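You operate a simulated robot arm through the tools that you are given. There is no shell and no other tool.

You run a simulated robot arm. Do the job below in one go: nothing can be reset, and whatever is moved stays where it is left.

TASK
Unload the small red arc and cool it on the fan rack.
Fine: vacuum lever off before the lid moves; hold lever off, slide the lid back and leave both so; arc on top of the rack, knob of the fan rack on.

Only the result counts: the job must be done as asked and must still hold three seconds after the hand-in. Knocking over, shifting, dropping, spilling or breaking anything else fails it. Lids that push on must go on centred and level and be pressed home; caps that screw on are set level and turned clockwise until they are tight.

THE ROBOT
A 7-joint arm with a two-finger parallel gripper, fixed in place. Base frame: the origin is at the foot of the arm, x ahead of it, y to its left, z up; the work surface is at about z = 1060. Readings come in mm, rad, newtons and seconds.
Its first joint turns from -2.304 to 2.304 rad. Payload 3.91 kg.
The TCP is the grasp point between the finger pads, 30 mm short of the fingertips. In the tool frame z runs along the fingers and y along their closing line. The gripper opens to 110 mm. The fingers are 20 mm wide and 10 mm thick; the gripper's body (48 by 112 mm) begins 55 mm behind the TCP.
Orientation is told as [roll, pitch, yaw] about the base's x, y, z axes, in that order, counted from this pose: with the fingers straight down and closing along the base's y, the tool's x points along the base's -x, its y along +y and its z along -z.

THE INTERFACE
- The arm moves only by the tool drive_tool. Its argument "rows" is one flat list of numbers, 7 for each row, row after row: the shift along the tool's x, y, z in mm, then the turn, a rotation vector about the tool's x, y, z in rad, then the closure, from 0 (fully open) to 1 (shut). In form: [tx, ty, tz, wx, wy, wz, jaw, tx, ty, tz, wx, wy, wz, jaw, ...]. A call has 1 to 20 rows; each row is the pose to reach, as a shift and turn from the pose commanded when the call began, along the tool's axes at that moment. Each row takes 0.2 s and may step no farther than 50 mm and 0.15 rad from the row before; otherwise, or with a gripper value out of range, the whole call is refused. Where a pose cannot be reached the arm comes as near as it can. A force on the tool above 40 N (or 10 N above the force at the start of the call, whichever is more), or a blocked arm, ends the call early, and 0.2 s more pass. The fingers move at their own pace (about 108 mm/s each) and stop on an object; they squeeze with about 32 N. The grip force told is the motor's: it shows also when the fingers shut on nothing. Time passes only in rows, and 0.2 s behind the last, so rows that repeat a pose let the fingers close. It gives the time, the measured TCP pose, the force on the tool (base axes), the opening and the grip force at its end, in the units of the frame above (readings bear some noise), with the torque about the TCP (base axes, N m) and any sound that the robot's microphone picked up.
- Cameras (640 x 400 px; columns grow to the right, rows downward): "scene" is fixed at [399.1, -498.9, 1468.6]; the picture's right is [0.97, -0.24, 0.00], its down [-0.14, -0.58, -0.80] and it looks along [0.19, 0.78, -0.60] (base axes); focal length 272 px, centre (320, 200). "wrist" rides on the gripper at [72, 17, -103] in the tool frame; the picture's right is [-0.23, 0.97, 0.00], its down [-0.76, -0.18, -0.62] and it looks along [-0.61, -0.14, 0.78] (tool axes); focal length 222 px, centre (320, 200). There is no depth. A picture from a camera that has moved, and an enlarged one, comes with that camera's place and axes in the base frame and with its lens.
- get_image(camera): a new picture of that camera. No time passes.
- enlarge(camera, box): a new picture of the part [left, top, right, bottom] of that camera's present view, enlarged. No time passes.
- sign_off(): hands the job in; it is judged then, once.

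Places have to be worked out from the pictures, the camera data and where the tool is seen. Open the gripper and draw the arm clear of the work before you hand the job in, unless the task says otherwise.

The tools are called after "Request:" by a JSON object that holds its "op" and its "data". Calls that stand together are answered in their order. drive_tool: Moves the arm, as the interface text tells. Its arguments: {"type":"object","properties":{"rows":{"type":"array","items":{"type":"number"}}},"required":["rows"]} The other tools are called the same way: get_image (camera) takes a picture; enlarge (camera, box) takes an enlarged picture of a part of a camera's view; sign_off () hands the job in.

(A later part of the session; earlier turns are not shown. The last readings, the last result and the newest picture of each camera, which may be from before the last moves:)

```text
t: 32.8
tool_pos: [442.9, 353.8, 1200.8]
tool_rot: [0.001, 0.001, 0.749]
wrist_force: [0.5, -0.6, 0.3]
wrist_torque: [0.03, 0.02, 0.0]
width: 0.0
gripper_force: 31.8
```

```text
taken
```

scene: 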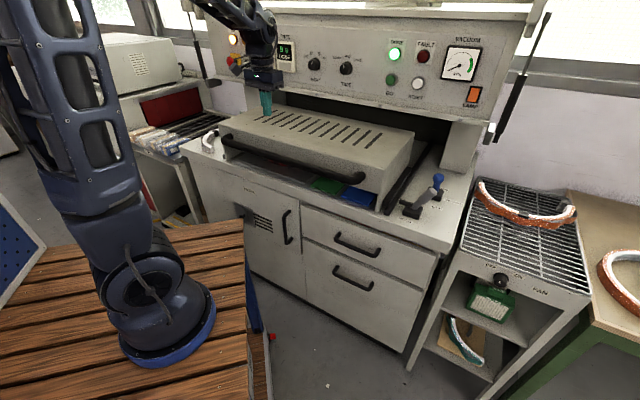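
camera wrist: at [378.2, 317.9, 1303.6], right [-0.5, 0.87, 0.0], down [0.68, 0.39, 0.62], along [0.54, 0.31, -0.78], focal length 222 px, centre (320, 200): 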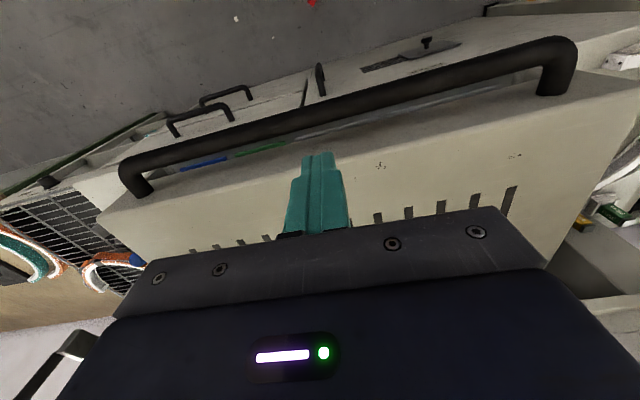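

I enlarge both views to triangulate the handle and front face of the lid.

Request:
{"op": "enlarge", "data": {"camera": "scene", "box": [200, 90, 420, 230]}}

Request:
{"op": "enlarge", "data": {"camera": "wrist", "box": [60, 100, 360, 270]}}

Request:
{"op": "enlarge", "data": {"camera": "wrist", "box": [330, 20, 640, 220]}}

```text
2.86 times, centred on (310, 160) of scene
camera zoom: at [399.1, -498.9, 1468.6], right [0.97, -0.24, 0.0], down [-0.14, -0.58, -0.8], along [0.19, 0.78, -0.6], focal length 778 px, centre (349, 314)
```

zoom: 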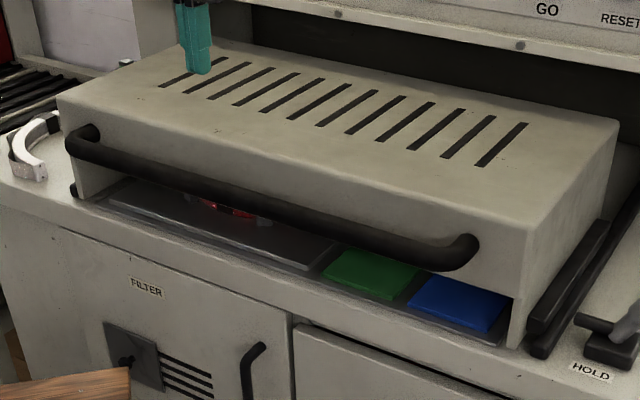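

```text
2.13 times, centred on (210, 185) of wrist
camera zoom: at [378.2, 317.9, 1303.6], right [-0.5, 0.87, 0.0], down [0.68, 0.39, 0.62], along [0.54, 0.31, -0.78], focal length 474 px, centre (555, 232)
```

zoom: 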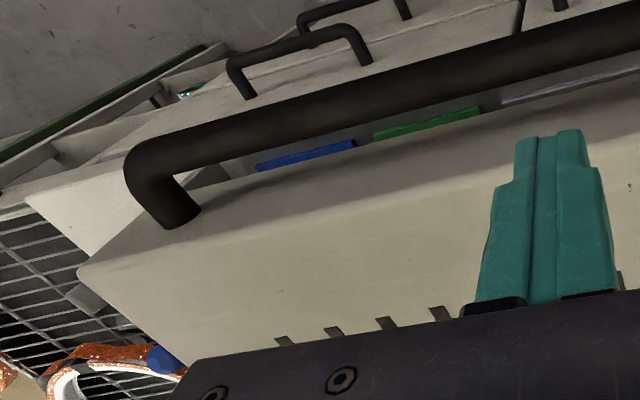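

```text
2.00 times, centred on (485, 120) of wrist
camera zoom: at [378.2, 317.9, 1303.6], right [-0.5, 0.87, 0.0], down [0.68, 0.39, 0.62], along [0.54, 0.31, -0.78], focal length 444 px, centre (-10, 360)
```

zoom: 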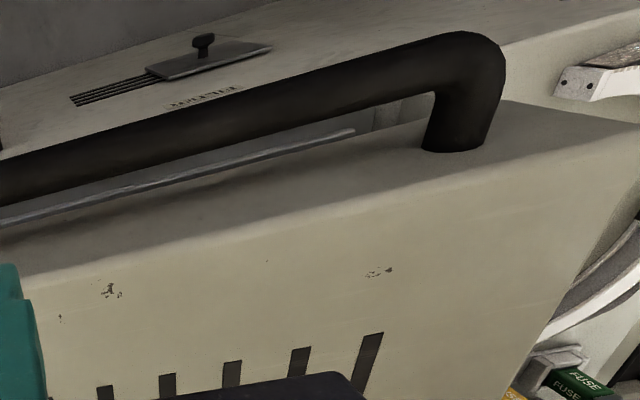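

The lid's front face is at b≈646 with its top edge at z≈1050; the handle bar is at b≈600, z≈1000. I'll push with closed fingertips on the face just above the handle, tool tilted 60° so the wrist stays clear of the overhanging panel later. First to a pre-contact pose.

Request:
{"op": "drive_tool", "data": {"rows": [2, 0, 8, 0, -0.15, 0, 1, 2, 0, 16, 0, -0.3, 0, 1, 2, 0, 24, 0, -0.45, 0, 1, 2, 0, 32, 0, -0.6, 0, 1, 2, 0, 42, 0, -0.75, 0, 1, 2, 0, 52, 0, -0.9, 0, 1, 2, 0, 62, 0, -1.047, 0, 1, 2, 0, 98, 0, -1.047, 0, 1, 2, 0, 132, 0, -1.047, 0, 1]}}

Request:
{"op": "get_image", "data": {"camera": "wrist"}}

Request:
{"op": "enlarge", "data": {"camera": "scene", "box": [180, 50, 400, 200]}}

```text
t: 35.0
tool_pos: [412.4, 381.0, 1073.5]
tool_rot: [-0.001, -1.048, 0.817]
wrist_force: [0.4, 0.2, 0.5]
wrist_torque: [0.02, 0.01, 0.01]
width: 0.0
gripper_force: 31.8
out of reach, approached as far as the arm can: row 9
stopped in row 9: the arm was blocked; the commanded pose is now the measured one
```

```text
taken
camera wrist: at [313.7, 302.7, 1060.7], right [-0.63, 0.75, 0.2], down [0.02, -0.24, 0.97], along [0.77, 0.62, 0.13], focal length 222 px, centre (320, 200)
```

wrist: 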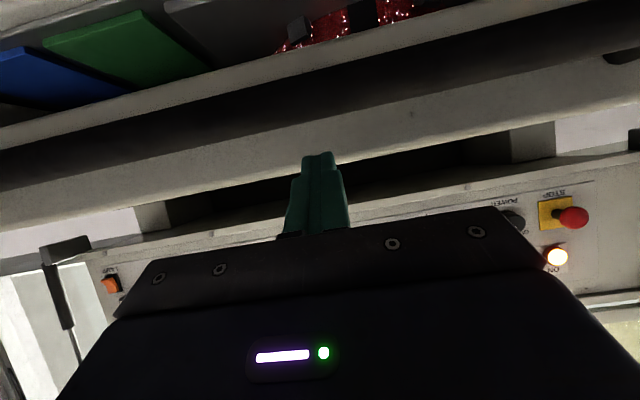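

```text
2.67 times, centred on (290, 125) of scene
camera zoom: at [399.1, -498.9, 1468.6], right [0.97, -0.24, 0.0], down [-0.14, -0.58, -0.8], along [0.19, 0.78, -0.6], focal length 726 px, centre (400, 400)
```

zoom: 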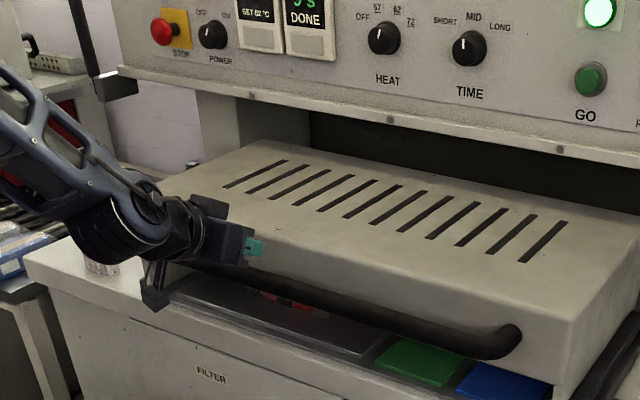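

The arm could only reach a slightly shifted pose (r≈3, b≈561, z≈1073, tilt 60°), which is still fine: fingertips are just above the handle, facing the lid front (top edge ≈1053). I advance along the tool axis toward the face in small steps.

Request:
{"op": "drive_tool", "data": {"rows": [0, 0, 20, 0, 0, 0, 1, 0, 0, 40, 0, 0, 0, 1, 0, 0, 50, 0, 0, 0, 1]}}

Request:
{"op": "get_image", "data": {"camera": "wrist"}}

Request:
{"op": "enlarge", "data": {"camera": "scene", "box": [200, 70, 360, 190]}}

```text
t: 35.8
tool_pos: [442.0, 412.7, 1046.5]
tool_rot: [0.001, -1.048, 0.815]
wrist_force: [-14.7, -15.2, 15.5]
wrist_torque: [0.07, -0.38, -0.13]
width: 0.2
gripper_force: 32.1
```

```text
taken
camera wrist: at [343.9, 334.0, 1034.1], right [-0.63, 0.75, 0.2], down [0.02, -0.24, 0.97], along [0.77, 0.62, 0.13], focal length 222 px, centre (320, 200)
```

wrist: 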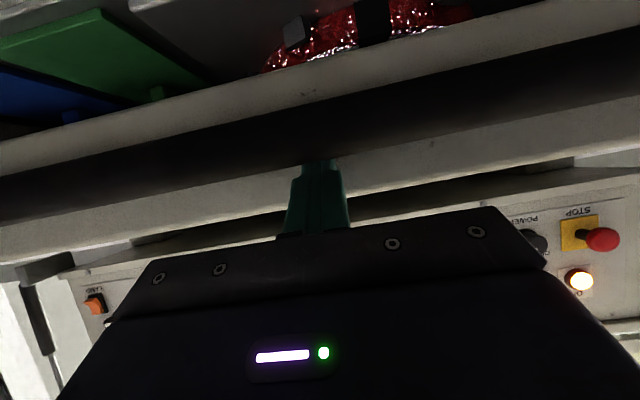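

```text
3.33 times, centred on (280, 130) of scene
camera zoom: at [399.1, -498.9, 1468.6], right [0.97, -0.24, 0.0], down [-0.14, -0.58, -0.8], along [0.19, 0.78, -0.6], focal length 907 px, centre (453, 433)
```

zoom: 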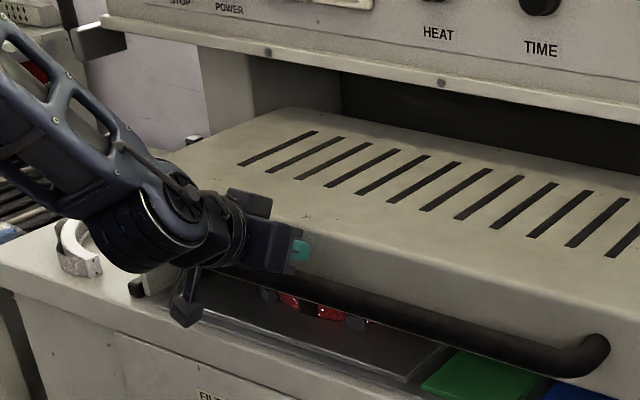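

The fingertips touch the lid's front face (about 21 N horizontal). Now I push purely backward along the machine axis.

Request:
{"op": "drive_tool", "data": {"rows": [-3, -0.3, 4.3, 0, 0, 0, 1, -7, -0.6, 11, 0, 0, 0, 1, -12, -1.1, 20, 0, 0, 0, 1, -17, -1.6, 29, 0, 0, 0, 1, -22, -2.1, 38, 0, 0, 0, 1]}}

Request:
{"op": "get_image", "data": {"camera": "scene"}}

```text
t: 37.0
tool_pos: [473.8, 443.6, 1046.3]
tool_rot: [0.003, -1.047, 0.818]
wrist_force: [-0.3, -1.1, 0.1]
wrist_torque: [-0.01, 0.0, -0.01]
width: 0.1
gripper_force: 31.8
```

```text
taken
```

scene: 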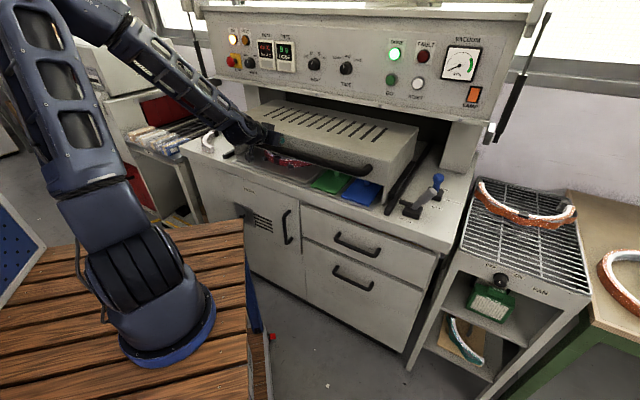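

The lid slides back freely. I keep pushing in moderate steps.

Request:
{"op": "drive_tool", "data": {"rows": [-8, -0.8, 13.8, 0, 0, 0, 1, -16.5, -1.6, 28.6, 0, 0, 0, 1, -25, -2.4, 43.3, 0, 0, 0, 1, -33.5, -3.2, 58, 0, 0, 0, 1, -42, -4, 72.7, 0, 0, 0, 1, -50, -4.7, 86.5, 0, 0, 0, 1]}}

Request:
{"op": "get_image", "data": {"camera": "scene"}}

Request:
{"op": "get_image", "data": {"camera": "wrist"}}

```text
t: 38.4
tool_pos: [545.7, 513.7, 1047.5]
tool_rot: [0.0, -1.047, 0.817]
wrist_force: [-0.4, -0.8, -0.3]
wrist_torque: [-0.01, 0.02, 0.01]
width: 0.0
gripper_force: 32.1
```

```text
taken
```

scene: 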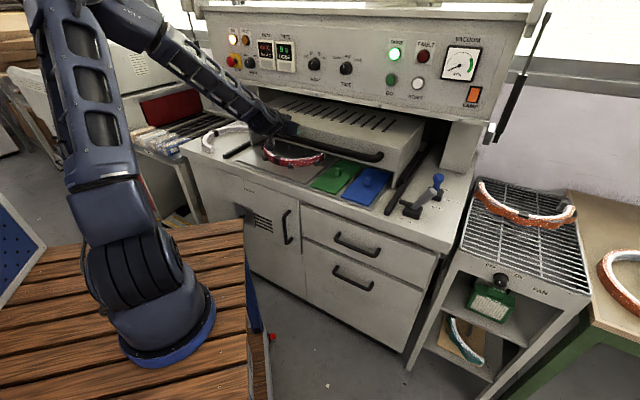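

```text
taken
camera wrist: at [447.5, 434.5, 1036.0], right [-0.63, 0.75, 0.2], down [0.02, -0.24, 0.97], along [0.77, 0.62, 0.13], focal length 222 px, centre (320, 200)
```

wrist: 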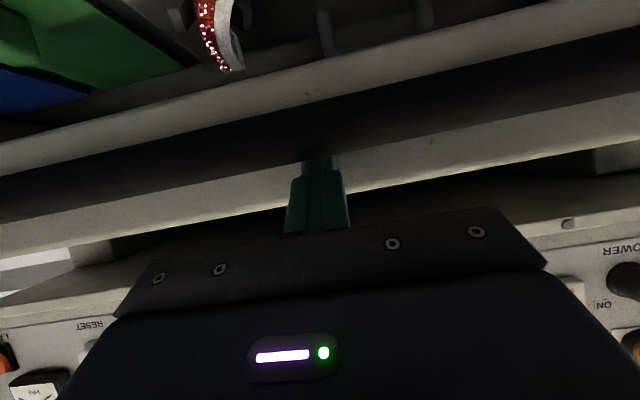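

Good progress; the red arc and the green and blue plates on the tray are now uncovered. I keep pushing back.

Request:
{"op": "drive_tool", "data": {"rows": [-8, -0.8, 13.8, 0, 0, 0, 1, -16.5, -1.6, 28.6, 0, 0, 0, 1, -25, -2.4, 43.3, 0, 0, 0, 1, -33.5, -3.2, 58, 0, 0, 0, 1, -42, -4, 72.7, 0, 0, 0, 1, -50, -4.7, 86.5, 0, 0, 0, 1]}}

Request:
{"op": "get_image", "data": {"camera": "scene"}}

Request:
{"op": "get_image", "data": {"camera": "wrist"}}

```text
t: 39.8
tool_pos: [616.5, 582.2, 1047.3]
tool_rot: [0.002, -1.047, 0.817]
wrist_force: [0.7, 0.5, -0.1]
wrist_torque: [0.02, -0.01, -0.01]
width: 0.1
gripper_force: 31.7
```

```text
taken
```

scene: 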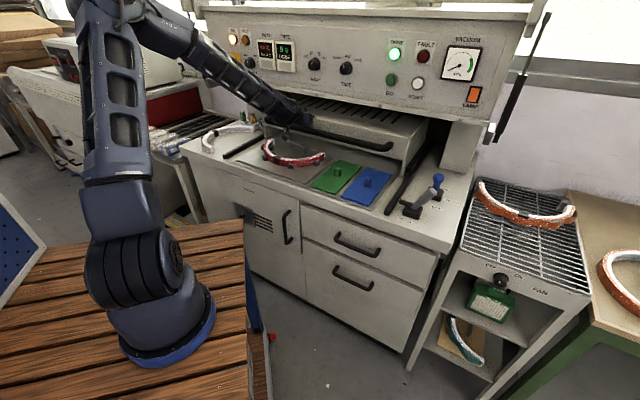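

```text
taken
camera wrist: at [519.1, 502.6, 1036.1], right [-0.63, 0.75, 0.2], down [0.02, -0.24, 0.97], along [0.77, 0.62, 0.13], focal length 222 px, centre (320, 200)
```

wrist: 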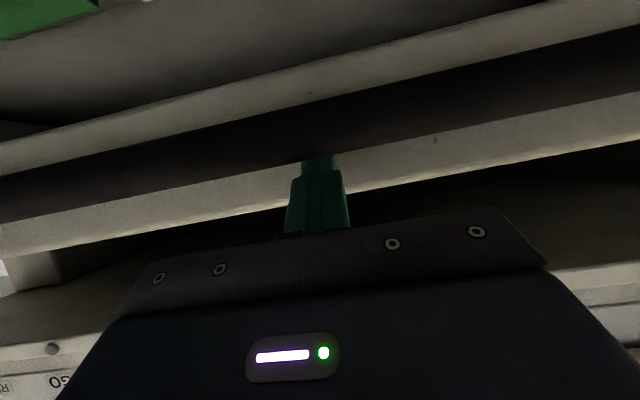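

Lid front now near b≈880 with no stop felt yet. I continue more slowly until it meets its stop.

Request:
{"op": "drive_tool", "data": {"rows": [-6, -0.6, 10.4, 0, 0, 0, 1, -12, -1.1, 20.8, 0, 0, 0, 1, -18, -1.7, 31.1, 0, 0, 0, 1, -24, -2.3, 41.5, 0, 0, 0, 1, -30, -2.8, 51.9, 0, 0, 0, 1]}}

Request:
{"op": "enlarge", "data": {"camera": "scene", "box": [180, 70, 460, 220]}}

```text
t: 41.0
tool_pos: [660.4, 624.1, 1049.4]
tool_rot: [0.002, -1.047, 0.816]
wrist_force: [-0.8, 0.8, 0.1]
wrist_torque: [0.0, 0.04, 0.0]
width: 0.0
gripper_force: 32.0
```

```text
2.29 times, centred on (320, 145) of scene
camera zoom: at [399.1, -498.9, 1468.6], right [0.97, -0.24, 0.0], down [-0.14, -0.58, -0.8], along [0.19, 0.78, -0.6], focal length 622 px, centre (320, 326)
```

zoom: 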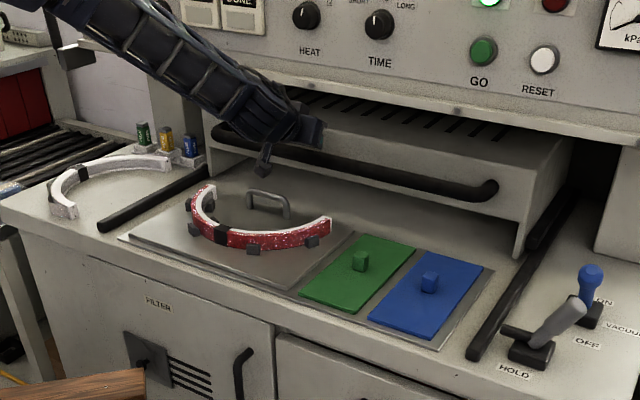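

Still no stop after ~305 mm. I continue carefully.

Request:
{"op": "drive_tool", "data": {"rows": [-5, -0.5, 8.7, 0, 0, 0, 1, -10, -0.9, 17.3, 0, 0, 0, 1, -15, -1.4, 26, 0, 0, 0, 1, -20, -1.9, 34.6, 0, 0, 0, 1]}}

Request:
{"op": "enlarge", "data": {"camera": "scene", "box": [180, 70, 460, 220]}}

Request:
{"op": "get_image", "data": {"camera": "wrist"}}

```text
t: 42.0
tool_pos: [681.7, 645.4, 1049.1]
tool_rot: [0.003, -1.044, 0.815]
wrist_force: [-30.2, -32.6, 16.6]
wrist_torque: [0.26, -0.11, -0.06]
width: 0.0
gripper_force: 32.2
stopped in row 4: the force on the tool passed its limit at 76 N (the readings are from after the stop); the commanded pose is now the measured one
```

```text
2.29 times, centred on (320, 145) of scene
camera zoom: at [399.1, -498.9, 1468.6], right [0.97, -0.24, 0.0], down [-0.14, -0.58, -0.8], along [0.19, 0.78, -0.6], focal length 622 px, centre (320, 326)
```

zoom: 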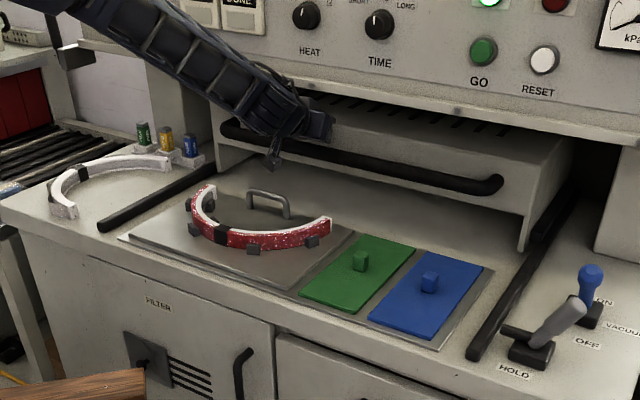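

```text
taken
camera wrist: at [583.7, 567.2, 1036.7], right [-0.63, 0.75, 0.2], down [0.02, -0.24, 0.97], along [0.78, 0.62, 0.13], focal length 222 px, centre (320, 200)
```

wrist: 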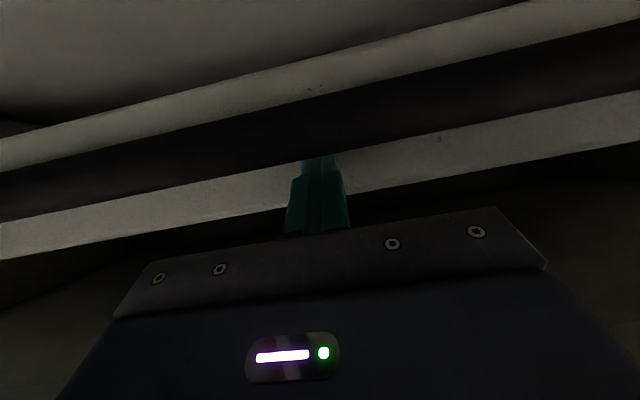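

The lid hit its back stop (total travel ≈334 mm). The tray is fully open: red arc on the silver plate with small grey blocks around it. I retreat horizontally toward the front, clear of the panel.

Request:
{"op": "drive_tool", "data": {"rows": [5, 0.5, -8.7, 0, 0, 0, 1, 25, 2.4, -43, 0, 0, 0, 1, 45, 4.2, -78, 0, 0, 0, 1, 65, 6.1, -112, 0, 0, 0, 1, 85, 8, -147, 0, 0, 0, 1, 105, 9.9, -182, 0, 0, 0, 1, 125, 11.8, -216, 0, 0, 0, 1]}}

Request:
{"op": "get_image", "data": {"camera": "scene"}}

```text
t: 43.5
tool_pos: [500.0, 473.8, 1045.9]
tool_rot: [-0.003, -1.038, 0.82]
wrist_force: [-6.4, -5.7, -2.9]
wrist_torque: [-0.06, 0.09, -0.02]
width: 0.0
gripper_force: 31.7
```

```text
taken
```

scene: 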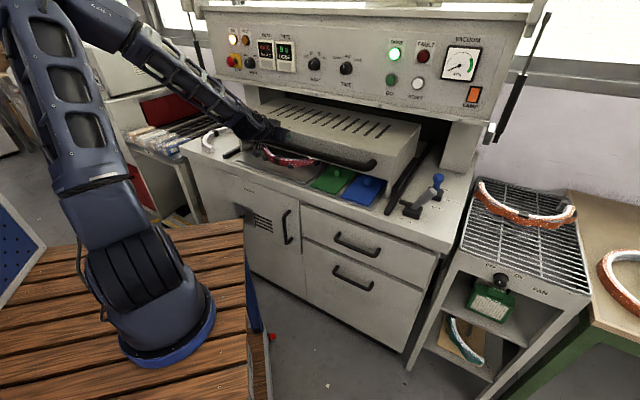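

The lid came forward again together with the tool. I look closely to understand: whether it was dragged, or followed by itself.

Request:
{"op": "get_image", "data": {"camera": "wrist"}}

Request:
{"op": "enlarge", "data": {"camera": "scene", "box": [180, 70, 460, 220]}}

```text
taken
camera wrist: at [401.6, 394.0, 1035.1], right [-0.63, 0.75, 0.19], down [0.03, -0.23, 0.97], along [0.77, 0.62, 0.13], focal length 222 px, centre (320, 200)
```

wrist: 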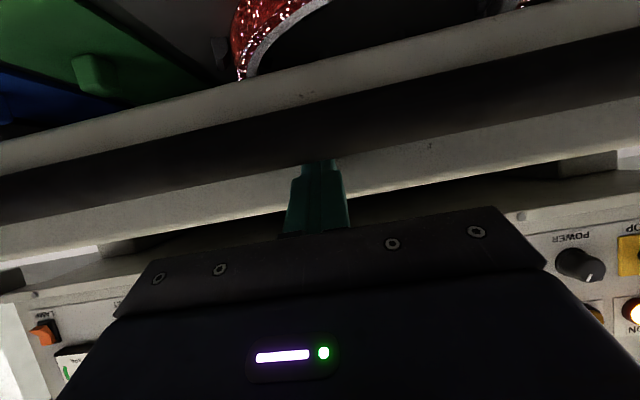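

```text
2.29 times, centred on (320, 145) of scene
camera zoom: at [399.1, -498.9, 1468.6], right [0.97, -0.24, 0.0], down [-0.14, -0.58, -0.8], along [0.19, 0.78, -0.6], focal length 622 px, centre (320, 326)
```

zoom: 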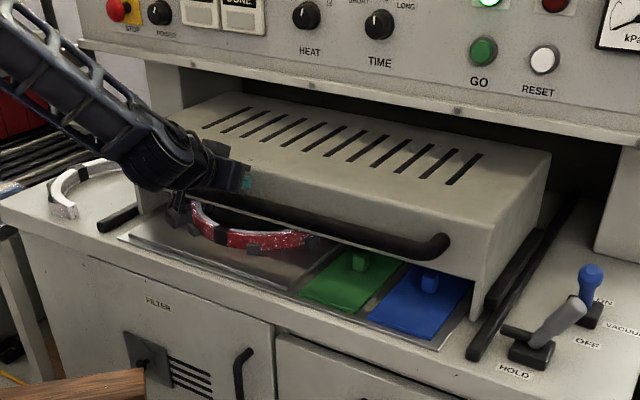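

The fingertip is still against the face, so the lid followed by itself (rebound or a returning force). I test: wait a moment, then withdraw slowly by 20 mm and compare.

Request:
{"op": "drive_tool", "data": {"rows": [0, 0, 0, 0, 0, 0, 1, 0, 0, 0, 0, 0, 0, 1, 2.5, 0.2, -4.3, 0, 0, 0, 1, 5, 0.5, -8.7, 0, 0, 0, 1, 7.5, 0.7, -13, 0, 0, 0, 1, 10, 0.9, -17.3, 0, 0, 0, 1]}}

Request:
{"op": "get_image", "data": {"camera": "wrist"}}

Request:
{"op": "enlarge", "data": {"camera": "scene", "box": [180, 70, 460, 220]}}

```text
t: 45.0
tool_pos: [487.8, 460.1, 1047.5]
tool_rot: [0.0, -1.044, 0.815]
wrist_force: [-0.5, 1.2, -0.4]
wrist_torque: [-0.03, 0.0, 0.03]
width: 0.0
gripper_force: 32.2
```

```text
taken
camera wrist: at [390.8, 381.7, 1036.6], right [-0.63, 0.75, 0.2], down [0.02, -0.23, 0.97], along [0.78, 0.62, 0.13], focal length 222 px, centre (320, 200)
```

wrist: 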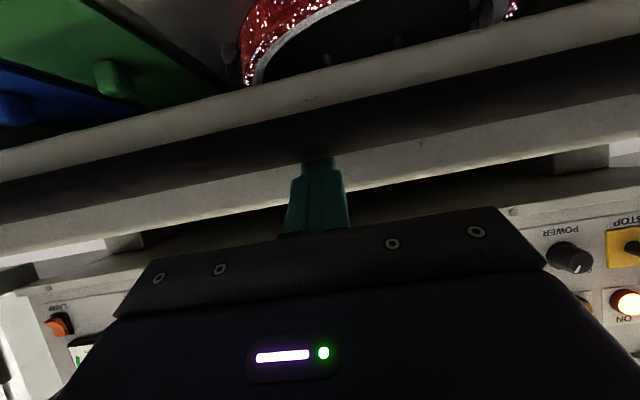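

```text
2.29 times, centred on (320, 145) of scene
camera zoom: at [399.1, -498.9, 1468.6], right [0.97, -0.24, 0.0], down [-0.14, -0.58, -0.8], along [0.19, 0.78, -0.6], focal length 622 px, centre (320, 326)
```

zoom: 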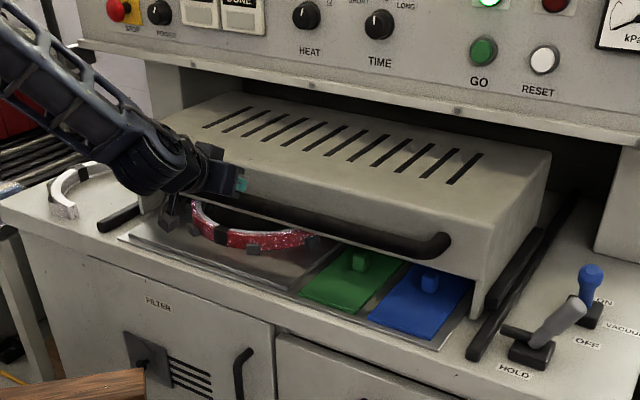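

The lid stayed put this time, so it had only rebounded off its stop with the fast retreat. I push it back again, slower toward the end, and will let it settle before withdrawing slowly.

Request:
{"op": "drive_tool", "data": {"rows": [-8, -0.8, 13.8, 0, 0, 0, 1, -16, -1.5, 27.6, 0, 0, 0, 1, -24, -2.3, 41.4, 0, 0, 0, 1, -32, -3, 55.2, 0, 0, 0, 1, -40, -3.8, 69.1, 0, 0, 0, 1, -48, -4.5, 82.9, 0, 0, 0, 1, -56, -5.3, 96.8, 0, 0, 0, 1, -64, -6, 110.6, 0, 0, 0, 1, -72, -6.8, 124.4, 0, 0, 0, 1, -80, -7.5, 138.2, 0, 0, 0, 1, -88, -8.3, 152, 0, 0, 0, 1, -96, -9, 165.9, 0, 0, 0, 1]}}

Request:
{"op": "drive_tool", "data": {"rows": [-4, -0.4, 6.9, 0, 0, 0, 1, -8, -0.8, 13.8, 0, 0, 0, 1, -12, -1.1, 20.7, 0, 0, 0, 1, -16, -1.5, 27.6, 0, 0, 0, 1, -20, -1.9, 34.5, 0, 0, 0, 1, -24, -2.3, 41.4, 0, 0, 0, 1, -28, -2.6, 48.3, 0, 0, 0, 1, -31, -2.9, 53.5, 0, 0, 0, 1]}}

```text
t: 47.5
tool_pos: [625.0, 594.6, 1046.3]
tool_rot: [0.003, -1.043, 0.815]
wrist_force: [0.4, 0.1, 0.5]
wrist_torque: [0.02, 0.01, 0.03]
width: 0.1
gripper_force: 32.1
```

```text
t: 49.4
tool_pos: [671.3, 636.9, 1045.9]
tool_rot: [-0.002, -1.043, 0.815]
wrist_force: [-0.4, 0.7, 0.7]
wrist_torque: [0.03, -0.05, 0.01]
width: 0.0
gripper_force: 32.2
```

Now at b≈925, about 13 mm from the stop. I creep on in 2 mm steps.

Request:
{"op": "drive_tool", "data": {"rows": [-1, -0.1, 1.7, 0, 0, 0, 1, -2, -0.2, 3.5, 0, 0, 0, 1, -3, -0.3, 5.2, 0, 0, 0, 1, -4, -0.4, 6.9, 0, 0, 0, 1, -5, -0.5, 8.6, 0, 0, 0, 1, -5.5, -0.5, 9.5, 0, 0, 0, 1]}}

```text
t: 50.8
tool_pos: [679.7, 643.7, 1047.1]
tool_rot: [0.0, -1.043, 0.814]
wrist_force: [0.1, -0.3, 0.0]
wrist_torque: [-0.01, 0.0, -0.03]
width: 0.2
gripper_force: 32.1
```

At b≈936 with no force yet. A few more 1 mm steps to reach the stop.

Request:
{"op": "drive_tool", "data": {"rows": [-0.5, 0, 0.9, 0, 0, 0, 1, -1, -0.1, 1.7, 0, 0, 0, 1, -1.5, -0.1, 2.6, 0, 0, 0, 1, -1.5, -0.1, 2.6, 0, 0, 0, 1]}}

Request:
{"op": "enlarge", "data": {"camera": "scene", "box": [180, 70, 460, 220]}}

```text
t: 51.8
tool_pos: [682.4, 645.2, 1046.8]
tool_rot: [0.001, -1.042, 0.814]
wrist_force: [-4.3, -4.2, 0.7]
wrist_torque: [0.02, 0.04, 0.0]
width: 0.0
gripper_force: 31.3
```

```text
2.29 times, centred on (320, 145) of scene
camera zoom: at [399.1, -498.9, 1468.6], right [0.97, -0.24, 0.0], down [-0.14, -0.58, -0.8], along [0.19, 0.78, -0.6], focal length 622 px, centre (320, 326)
```

zoom: 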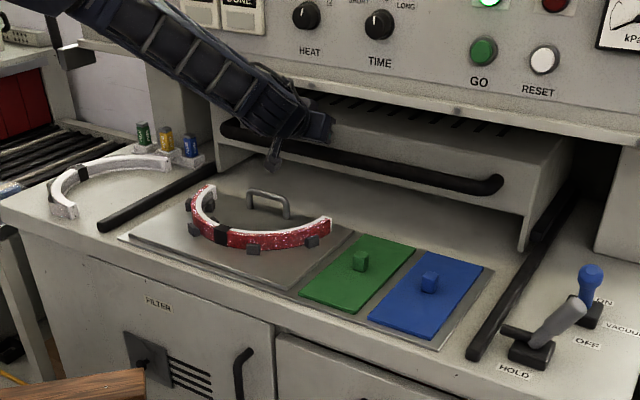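

The lid rests gently at its stop (6 N). I withdraw very slowly at first, then check that the lid stays.

Request:
{"op": "drive_tool", "data": {"rows": [0.5, 0, -0.9, 0, 0, 0, 1, 1, 0.1, -1.7, 0, 0, 0, 1, 1.5, 0.1, -2.6, 0, 0, 0, 1, 2, 0.2, -3.5, 0, 0, 0, 1, 3, 0.3, -5.2, 0, 0, 0, 1, 5, 0.5, -8.6, 0, 0, 0, 1, 8, 0.8, -13.8, 0, 0, 0, 1, 12, 1.1, -20.7, 0, 0, 0, 1, 17, 1.6, -29.3, 0, 0, 0, 1]}}

Request:
{"op": "enlarge", "data": {"camera": "scene", "box": [180, 70, 460, 220]}}

Request:
{"op": "get_image", "data": {"camera": "wrist"}}

```text
t: 53.8
tool_pos: [654.8, 623.8, 1048.8]
tool_rot: [0.002, -1.044, 0.814]
wrist_force: [4.1, 0.2, 12.7]
wrist_torque: [0.18, -0.16, -0.04]
width: 0.0
gripper_force: 32.3
```

```text
2.29 times, centred on (320, 145) of scene
camera zoom: at [399.1, -498.9, 1468.6], right [0.97, -0.24, 0.0], down [-0.14, -0.58, -0.8], along [0.19, 0.78, -0.6], focal length 622 px, centre (320, 326)
```

zoom: 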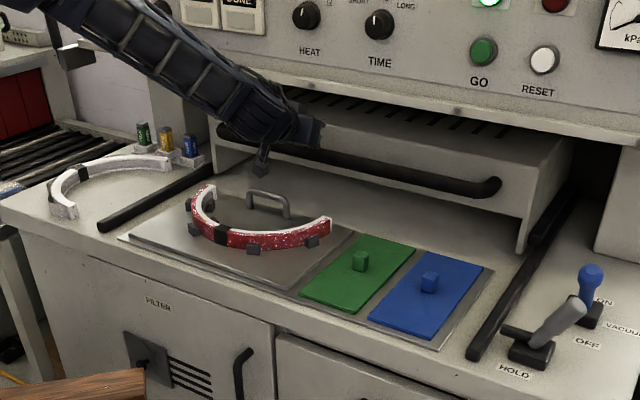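

```text
taken
camera wrist: at [557.9, 544.1, 1037.5], right [-0.63, 0.75, 0.2], down [0.02, -0.24, 0.97], along [0.78, 0.62, 0.13], focal length 222 px, centre (320, 200)
```

wrist: 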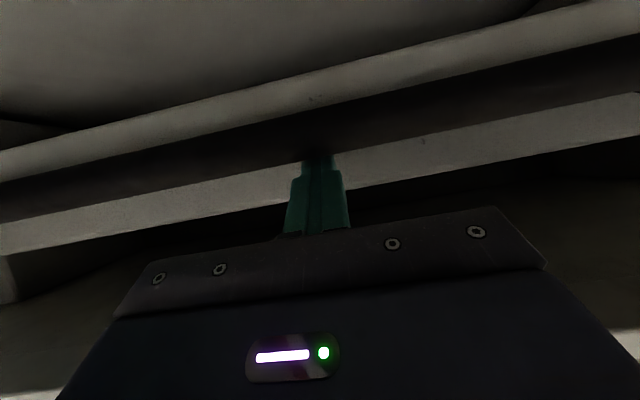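

The reading (12.7 N upward) shows the sloping underside of the fingers touches the handle bar when I withdraw horizontally, dragging the lid slightly. I push forward to the stop again, then I'll leave by rising along the tool axis instead.

Request:
{"op": "drive_tool", "data": {"rows": [-5.7, -0.4, 5.9, 0, 0, 0, 1, -9.7, -0.8, 12.8, 0, 0, 0, 1, -13.2, -1.1, 18.9, 0, 0, 0, 1, -15.7, -1.3, 23.2, 0, 0, 0, 1, -17.2, -1.5, 25.8, 0, 0, 0, 1, -18.2, -1.6, 27.5, 0, 0, 0, 1]}}

Request:
{"op": "drive_tool", "data": {"rows": [-0.5, 0, 0.9, 0, 0, 0, 1, -1, -0.1, 1.7, 0, 0, 0, 1, -1.5, -0.1, 2.6, 0, 0, 0, 1, -2, -0.2, 3.5, 0, 0, 0, 1, -2, -0.2, 3.5, 0, 0, 0, 1]}}

```text
t: 55.1
tool_pos: [680.6, 645.5, 1048.1]
tool_rot: [0.001, -1.041, 0.814]
wrist_force: [0.3, 0.8, -0.5]
wrist_torque: [-0.02, 0.0, -0.01]
width: 0.0
gripper_force: 32.4
```

```text
t: 56.1
tool_pos: [682.7, 645.9, 1048.7]
tool_rot: [0.0, -1.039, 0.817]
wrist_force: [-17.5, -16.3, 9.5]
wrist_torque: [0.06, -0.11, 0.03]
width: 0.0
gripper_force: 31.7
stopped in row 4: the force on the tool passed its limit at 45 N (the readings are from after the stop); the commanded pose is now the measured one
```

At the stop. Now I ease off slightly, rise clear of the handle and draw back along the tool axis.

Request:
{"op": "drive_tool", "data": {"rows": [0.25, 0, -0.43, 0, 0, 0, 1, 0.5, 0, -0.86, 0, 0, 0, 1, -0.7, 0, -2.7, 0, 0, 0, 1, -2.8, 0, -5.1, 0, 0, 0, 1, -5.3, 0, -8.8, 0, 0, 0, 1, -8.8, 0, -16.6, 0, 0, 0, 1, -11.6, 0, -29.9, 0, 0, 0, 1, -12.6, 0, -47.8, 0, 0, 0, 1, -11.2, 0, -70.1, 0, 0, 0, 1]}}

Request:
{"op": "enlarge", "data": {"camera": "scene", "box": [180, 70, 460, 220]}}

Request:
{"op": "get_image", "data": {"camera": "wrist"}}

```text
t: 58.1
tool_pos: [645.8, 604.6, 1091.3]
tool_rot: [-0.004, -1.039, 0.816]
wrist_force: [-0.4, -1.2, 0.0]
wrist_torque: [0.01, -0.03, 0.0]
width: 0.2
gripper_force: 32.1
```

```text
2.29 times, centred on (320, 145) of scene
camera zoom: at [399.1, -498.9, 1468.6], right [0.97, -0.24, 0.0], down [-0.14, -0.58, -0.8], along [0.19, 0.78, -0.6], focal length 622 px, centre (320, 326)
```

zoom: 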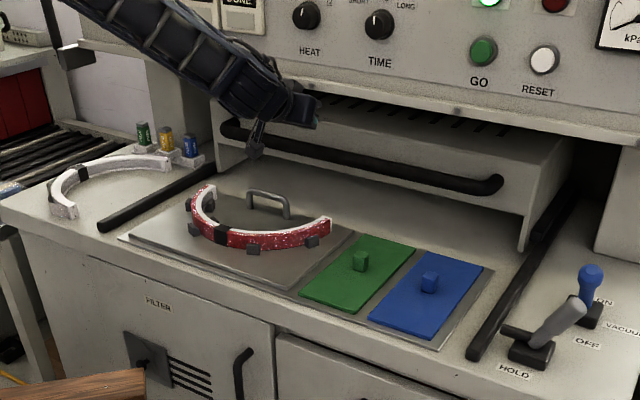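

```text
taken
camera wrist: at [547.1, 526.3, 1080.5], right [-0.63, 0.75, 0.2], down [0.03, -0.23, 0.97], along [0.78, 0.62, 0.13], focal length 222 px, centre (320, 200)
```

wrist: 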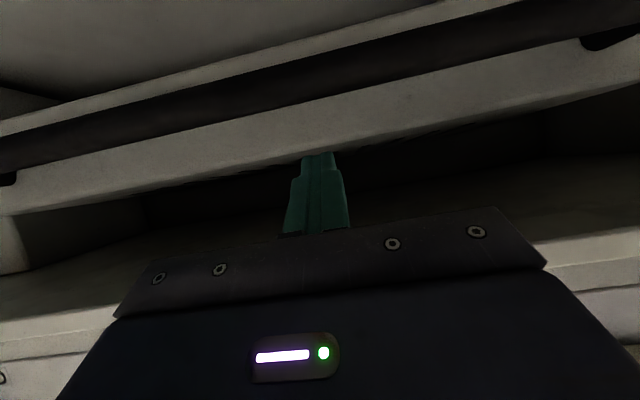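

The lid is staying at its back stop. I draw back and up, un-tilting, to get a top view of the tray and the red arc.

Request:
{"op": "drive_tool", "data": {"rows": [22, 0, -38, 0, 0, 0, 1, 44, 0, -76, 0, 0, 0, 1, 66, 0, -114, 0, 0, 0, 1, 85, 0, -152, 0, 0, 0, 1, 100, 0, -190, 0, 0, 0, 1]}}

Request:
{"op": "drive_tool", "data": {"rows": [-15, 0, -15, 0, 0.13, 0, 0.8, -35, 0, -35, 0, 0.26, 0, 0.5, -55, 0, -50, 0, 0.39, 0, 0, -75, 0, -65, 0, 0.52, 0, 0, -95, 0, -75, 0, 0.65, 0, 0, -115, 0, -85, 0, 0.78, 0, 0, -130, 0, -90, 0, 0.91, 0, 0, -140, 0, -95, 0, 1.04, 0, 0]}}

Request:
{"op": "get_image", "data": {"camera": "wrist"}}

Request:
{"op": "get_image", "data": {"camera": "scene"}}

```text
t: 59.3
tool_pos: [497.3, 449.2, 1100.4]
tool_rot: [0.0, -1.037, 0.814]
wrist_force: [0.3, 0.5, -0.7]
wrist_torque: [-0.01, 0.02, 0.01]
width: 0.2
gripper_force: 31.7
```

```text
t: 61.1
tool_pos: [488.6, 442.3, 1271.8]
tool_rot: [0.0, 0.002, 0.814]
wrist_force: [-0.6, -0.3, 0.6]
wrist_torque: [0.04, 0.01, 0.0]
width: 109.9
gripper_force: 0.2
```

```text
taken
camera wrist: at [428.3, 401.9, 1374.6], right [-0.55, 0.83, 0.0], down [0.65, 0.43, 0.62], along [0.52, 0.34, -0.78], focal length 222 px, centre (320, 200)
```

wrist: 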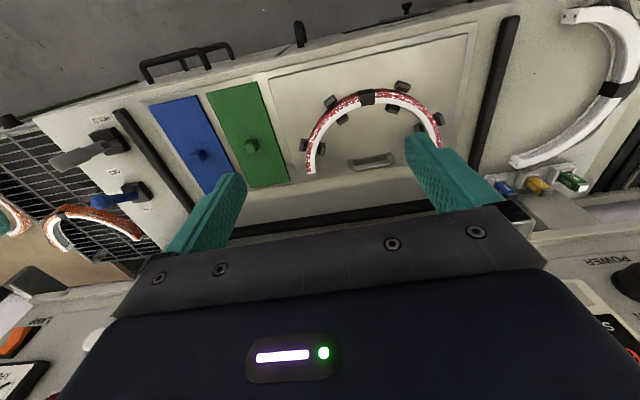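

```text
taken
```

scene: 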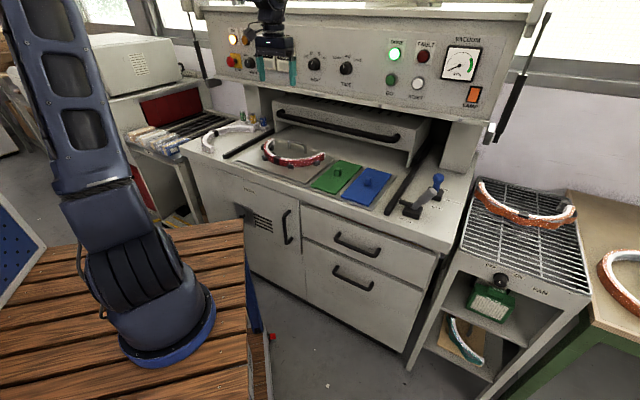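

Excellent top view. I enlarge the red arc and surrounding blocks.

Request:
{"op": "enlarge", "data": {"camera": "wrist", "box": [270, 60, 470, 200]}}

Request:
{"op": "enlarge", "data": {"camera": "scene", "box": [230, 110, 410, 220]}}

```text
2.86 times, centred on (370, 130) of wrist
camera zoom: at [428.3, 401.9, 1374.6], right [-0.55, 0.83, 0.0], down [0.65, 0.43, 0.62], along [0.52, 0.34, -0.78], focal length 635 px, centre (177, 400)
```

zoom: 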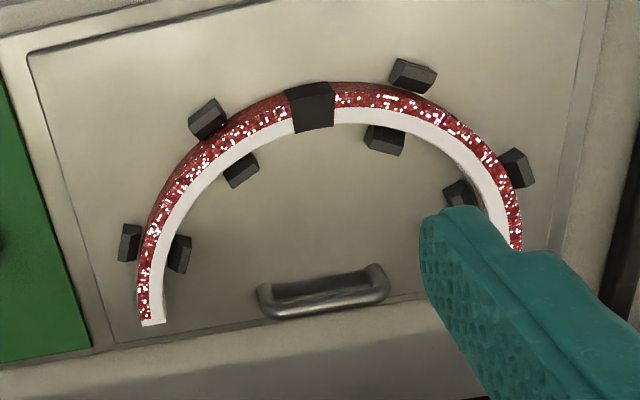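

```text
3.56 times, centred on (320, 165) of scene
camera zoom: at [399.1, -498.9, 1468.6], right [0.97, -0.24, 0.0], down [-0.14, -0.58, -0.8], along [0.19, 0.78, -0.6], focal length 968 px, centre (320, 324)
```

zoom: 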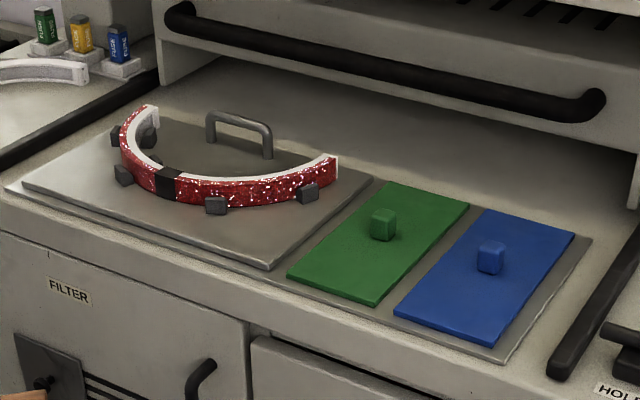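

The arc sits between small block pairs on the plate; its black-banded middle is clear of blocks, near (473,546), with arc height z≈888–921. Before handling it I inspect the fan rack and its knob, so I travel high along the machine front to above the rack's near side.

Request:
{"op": "drive_tool", "data": {"rows": [6, -45, 0, 0, 0, 0, 0, 12, -90, 0, 0, 0, 0, 0, 18, -135, 0, 0, 0, 0.01, 0, 24, -180, 0, 0, 0, 0.02, 0, 30, -225, 0, 0, 0, 0.03, 0, 36, -270, 0, 0, 0, 0.046, 0, 42, -315, 0, 0, 0, 0.046, 0, 48, -360, 0, 0, 0, 0.046, 0, 54, -405, 0, 0, 0, 0.046, 0, 60, -450, 0, 0, 0, 0.046, 0, 66, -495, 0, 0, 0, 0.046, 0, 72, -540, 0, 0, 0, 0.046, 0, 78, -585, 0, 0, 0, 0.046, 0, 84, -630, 0, 0, 0, 0.046, 0, 90, -675, 0, 0, 0, 0.046, 0]}}

Request:
{"op": "get_image", "data": {"camera": "wrist"}}

Request:
{"op": "get_image", "data": {"camera": "scene"}}

```text
t: 64.3
tool_pos: [869.6, -26.8, 1273.6]
tool_rot: [0.001, 0.0, 0.77]
wrist_force: [-0.7, 0.1, 0.3]
wrist_torque: [0.03, -0.01, 0.0]
width: 109.9
gripper_force: 0.1
out of reach, approached as far as the arm can: row 14, 15
```

```text
taken
camera wrist: at [805.9, -64.7, 1377.0], right [-0.51, 0.86, 0.0], down [0.67, 0.4, 0.62], along [0.53, 0.32, -0.78], focal length 222 px, centre (320, 200)
```

wrist: 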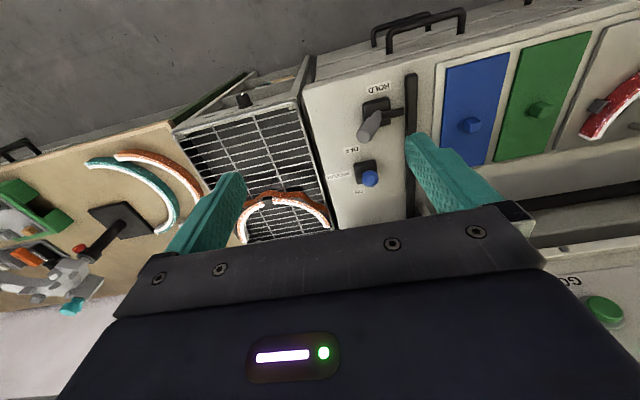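

```text
taken
```

scene: 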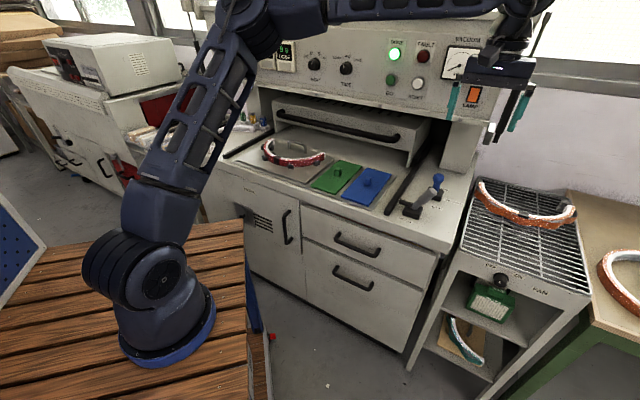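

Now I know the tool-down reach at this height (~870 mm). The view shows the rack, knob and levers; I enlarge the rack.

Request:
{"op": "enlarge", "data": {"camera": "wrist", "box": [160, 70, 350, 250]}}

Request:
{"op": "enlarge", "data": {"camera": "scene", "box": [430, 160, 620, 310]}}

Request:
{"op": "enlarge", "data": {"camera": "scene", "box": [470, 255, 560, 320]}}

```text
2.22 times, centred on (255, 160) of wrist
camera zoom: at [805.9, -64.7, 1377.0], right [-0.51, 0.86, 0.0], down [0.67, 0.4, 0.62], along [0.53, 0.32, -0.78], focal length 494 px, centre (464, 289)
```

zoom: 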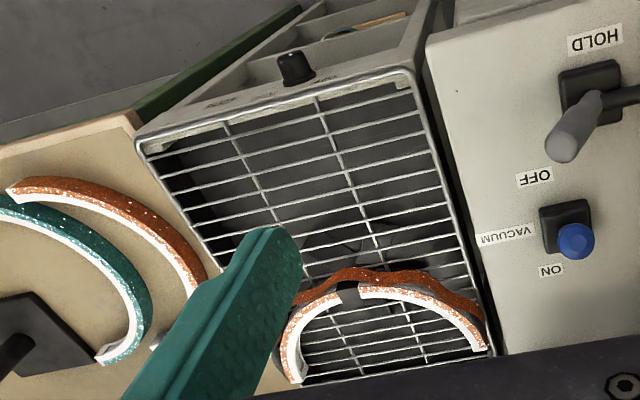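

```text
2.67 times, centred on (525, 235) of scene
camera zoom: at [399.1, -498.9, 1468.6], right [0.97, -0.24, 0.0], down [-0.14, -0.58, -0.8], along [0.19, 0.78, -0.6], focal length 726 px, centre (-227, 107)
```

zoom: 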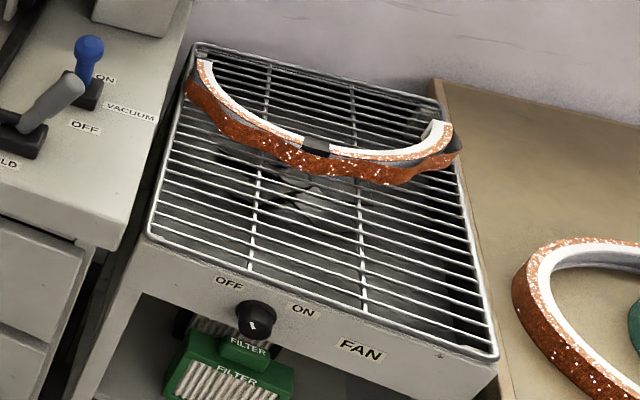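

```text
6.15 times, centred on (515, 288) of scene
camera zoom: at [399.1, -498.9, 1468.6], right [0.97, -0.24, 0.0], down [-0.14, -0.58, -0.8], along [0.19, 0.78, -0.6], focal length 1675 px, centre (-880, -338)
```

zoom: 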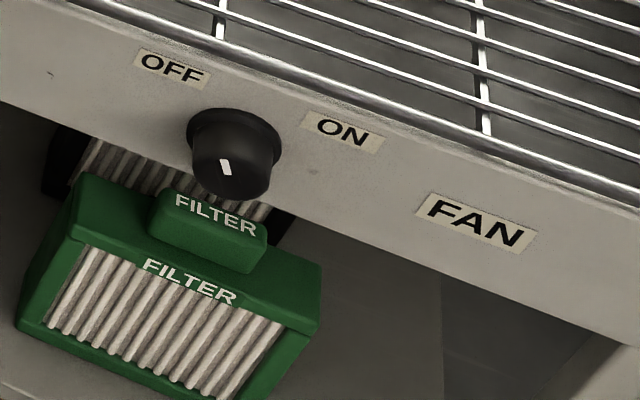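

The knob is round with its white mark toward OFF (upper left); ON is upper right, so it needs a clockwise turn of about 90° seen from the front. I move down in front of the rack, beginning with a step toward lower b.

Request:
{"op": "drive_tool", "data": {"rows": [28, -20, 16, 0, 0, 0, 0, 56, -40, 32, 0, 0, 0, 0, 84, -60, 48, 0, 0, 0, 0, 112, -80, 64, 0, 0, 0, 0, 140, -100, 80, 0, 0, 0, 0]}}

```text
t: 65.5
tool_pos: [812.1, -114.9, 1268.8]
tool_rot: [0.004, 0.006, 0.776]
wrist_force: [2.5, 4.0, -3.3]
wrist_torque: [-0.3, 0.25, -0.02]
width: 110.1
gripper_force: 0.0
out of reach, approached as far as the arm can: row 1, 2, 3, 4, 5
```

The pose reports out of reach; I hold one step to see where the arm settles and what the reference is.

Request:
{"op": "drive_tool", "data": {"rows": [0, 0, 0, 0, 0, 0, 0, 0, 0, 0, 0, 0, 0, 0]}}

Request:
{"op": "get_image", "data": {"camera": "scene"}}

```text
t: 66.1
tool_pos: [808.9, -120.8, 1272.1]
tool_rot: [0.001, 0.0, 0.771]
wrist_force: [0.3, -1.0, 0.2]
wrist_torque: [0.03, -0.01, -0.02]
width: 109.8
gripper_force: 0.2
```

```text
taken
```

scene: 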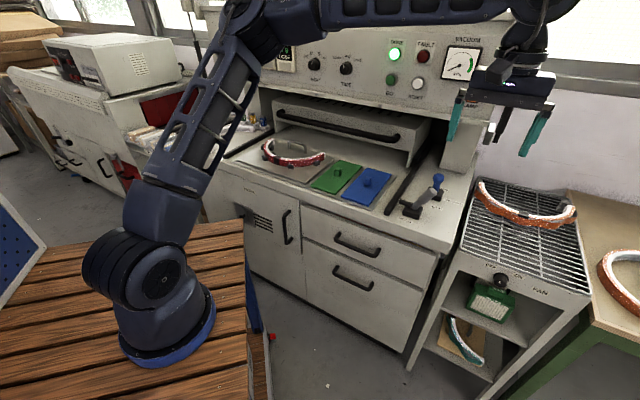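

I make a small test move (10 mm down) to learn which pose is now the reference.

Request:
{"op": "drive_tool", "data": {"rows": [0, 0, 10, 0, 0, 0, 0, 0, 0, 10, 0, 0, 0, 0]}}

```text
t: 66.7
tool_pos: [807.6, -122.6, 1261.2]
tool_rot: [0.001, 0.0, 0.769]
wrist_force: [-0.1, 0.2, -0.1]
wrist_torque: [0.0, 0.02, 0.01]
width: 109.9
gripper_force: 0.0
```

The reference now matches the measured pose and small moves work. I descend in front of the rack with some shift to the right.

Request:
{"op": "drive_tool", "data": {"rows": [0, -20, 32, 0, 0, 0, 0, 0, -40, 64, 0, 0, 0, 0, 0, -60, 96, 0, 0, 0, 0, 0, -80, 128, 0, 0, 0, 0, 0, -100, 160, 0, 0, 0, 0]}}

```text
t: 67.9
tool_pos: [833.4, -94.3, 1188.1]
tool_rot: [0.001, -0.001, 0.769]
wrist_force: [0.3, 0.3, 0.3]
wrist_torque: [0.03, -0.02, 0.02]
width: 109.9
gripper_force: 0.0
out of reach, approached as far as the arm can: row 1, 2, 3, 4, 5
```

The arm refuses to go further right at this yaw, probably a wrist joint limit (tool yaw relative to the arm). I turn the tool yaw back toward 0 and try again.

Request:
{"op": "drive_tool", "data": {"rows": [0, 0, 0, 0, 0, 0.15, 0, 0, 0, 0, 0, 0, 0.3, 0, 0, 0, 0, 0, 0, 0.45, 0, 0, 0, 0, 0, 0, 0.6, 0, 0, 0, 0, 0, 0, 0.75, 0]}}

Request:
{"op": "drive_tool", "data": {"rows": [0, -30, 10, 0, 0, 0, 0, 0, -60, 20, 0, 0, 0, 0, 0, -90, 30, 0, 0, 0, 0]}}

```text
t: 69.1
tool_pos: [839.2, -88.0, 1194.5]
tool_rot: [-0.002, 0.0, 0.015]
wrist_force: [0.5, 0.4, -0.1]
wrist_torque: [0.0, 0.01, -0.01]
width: 110.1
gripper_force: 0.0
out of reach, approached as far as the arm can: row 2, 3, 4, 5
```

```text
t: 69.9
tool_pos: [840.4, -87.7, 1195.0]
tool_rot: [0.002, 0.0, 0.019]
wrist_force: [-0.1, -0.2, 0.8]
wrist_torque: [0.03, 0.01, 0.0]
width: 110.0
gripper_force: 0.1
out of reach, approached as far as the arm can: row 1, 2, 3
```

Still refused even at yaw 0. I look at the arm's posture.

Request:
{"op": "get_image", "data": {"camera": "scene"}}

Request:
{"op": "enlarge", "data": {"camera": "scene", "box": [80, 0, 580, 380]}}

```text
taken
```

scene: 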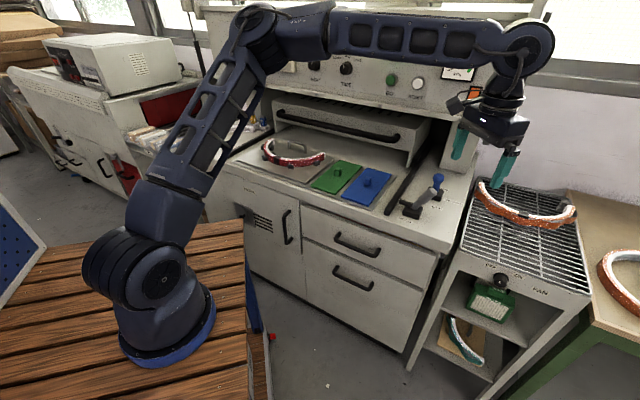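

```text
1.05 times, centred on (330, 190) of scene (not enlarged: the box is as wide or as high as the picture)
camera zoom: at [399.1, -498.9, 1468.6], right [0.97, -0.24, 0.0], down [-0.14, -0.58, -0.8], along [0.19, 0.78, -0.6], focal length 286 px, centre (310, 210)
```

zoom: 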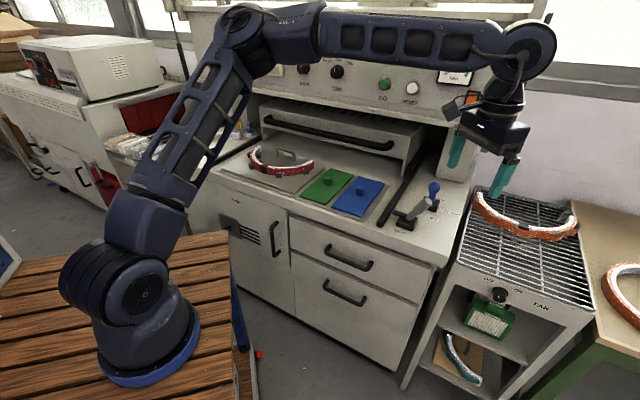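

All stuck positions share about the same r≈647, so some joint is at its limit. I probe: straight down, then yaw further negative.

Request:
{"op": "drive_tool", "data": {"rows": [0, 0, 30, 0, 0, 0, 0, 0, 0, 60, 0, 0, 0, 0, 0, 0, 90, 0, 0, 0, 0]}}

Request:
{"op": "drive_tool", "data": {"rows": [0, 0, 0, 0, 0, 0.15, 0, 0, 0, 0, 0, 0, 0.3, 0, 0, 0, 0, 0, 0, 0.45, 0, 0, 0, 0, 0, 0, 0.6, 0]}}

Request:
{"op": "drive_tool", "data": {"rows": [0, -20, 0, 0, 0, 0, 0, 0, -40, 0, 0, 0, 0, 0]}}

```text
t: 70.7
tool_pos: [838.3, -88.3, 1105.8]
tool_rot: [-0.001, -0.002, 0.016]
wrist_force: [0.1, -0.3, 0.6]
wrist_torque: [0.07, -0.03, 0.04]
width: 110.0
gripper_force: 0.1
```

```text
t: 71.7
tool_pos: [841.0, -85.2, 1106.8]
tool_rot: [0.0, -0.001, -0.581]
wrist_force: [-0.2, 0.7, 0.5]
wrist_torque: [-0.02, -0.01, -0.03]
width: 110.0
gripper_force: 0.0
```

```text
t: 72.3
tool_pos: [823.5, -104.4, 1115.7]
tool_rot: [-0.001, 0.0, -0.58]
wrist_force: [1.3, 0.6, -0.9]
wrist_torque: [-0.07, 0.07, 0.0]
width: 110.2
gripper_force: 0.1
out of reach, approached as far as the arm can: row 1, 2
```

Motion toward larger r is what fails. I test the limit nearer the base: go back along -b by 200 mm, then try to the right.

Request:
{"op": "drive_tool", "data": {"rows": [9, -39, 0, 0, 0, 0, 0, 18, -78, 0, 0, 0, 0, 0, 27, -117, 0, 0, 0, 0, 0, 35, -156, 0, 0, 0, 0, 0, 44, -195, 0, 0, 0, 0, 0]}}

Request:
{"op": "drive_tool", "data": {"rows": [-38, -9, 0, 0, 0, 0, 0, -76, -18, 0, 0, 0, 0, 0]}}

Request:
{"op": "get_image", "data": {"camera": "scene"}}

```text
t: 73.5
tool_pos: [696.3, -221.4, 1140.0]
tool_rot: [-0.002, 0.0, -0.579]
wrist_force: [1.0, 1.1, -0.4]
wrist_torque: [-0.05, 0.02, 0.0]
width: 110.0
gripper_force: 0.0
out of reach, approached as far as the arm can: row 2, 3, 4, 5
```

```text
t: 74.1
tool_pos: [697.4, -222.2, 1139.4]
tool_rot: [-0.001, -0.002, -0.578]
wrist_force: [-0.4, -0.6, -0.8]
wrist_torque: [-0.04, -0.01, 0.01]
width: 110.0
gripper_force: 0.0
out of reach, approached as far as the arm can: row 1, 2
```

```text
taken
```

scene: 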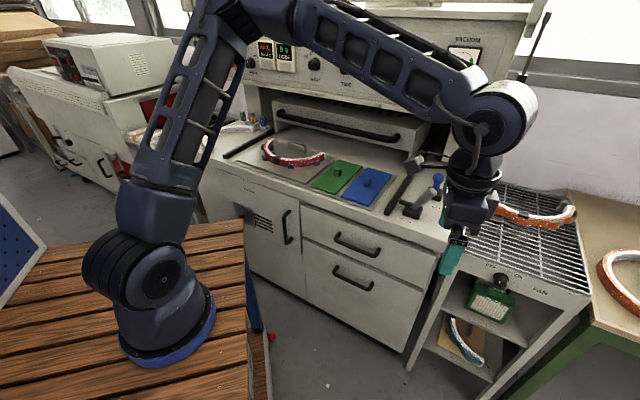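

The shoulder housing looks turned compared with the early pictures: the arm seems to have changed its elbow posture during the tilted push near the base. I enlarge to judge the posture.

Request:
{"op": "enlarge", "data": {"camera": "scene", "box": [60, 0, 330, 380]}}

```text
1.05 times, centred on (195, 190) of scene (not enlarged: the box is as wide or as high as the picture)
camera zoom: at [399.1, -498.9, 1468.6], right [0.97, -0.24, 0.0], down [-0.14, -0.58, -0.8], along [0.19, 0.78, -0.6], focal length 286 px, centre (452, 210)
```

zoom: 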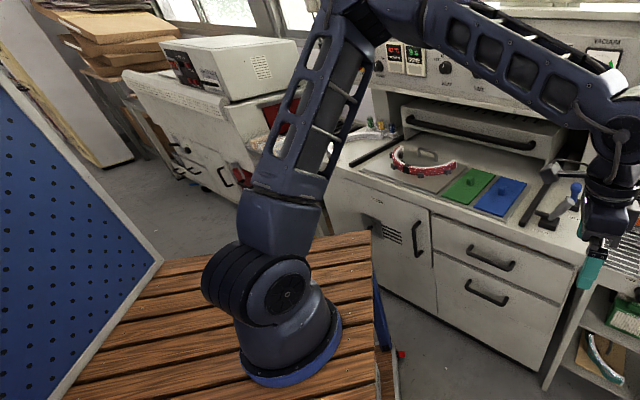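

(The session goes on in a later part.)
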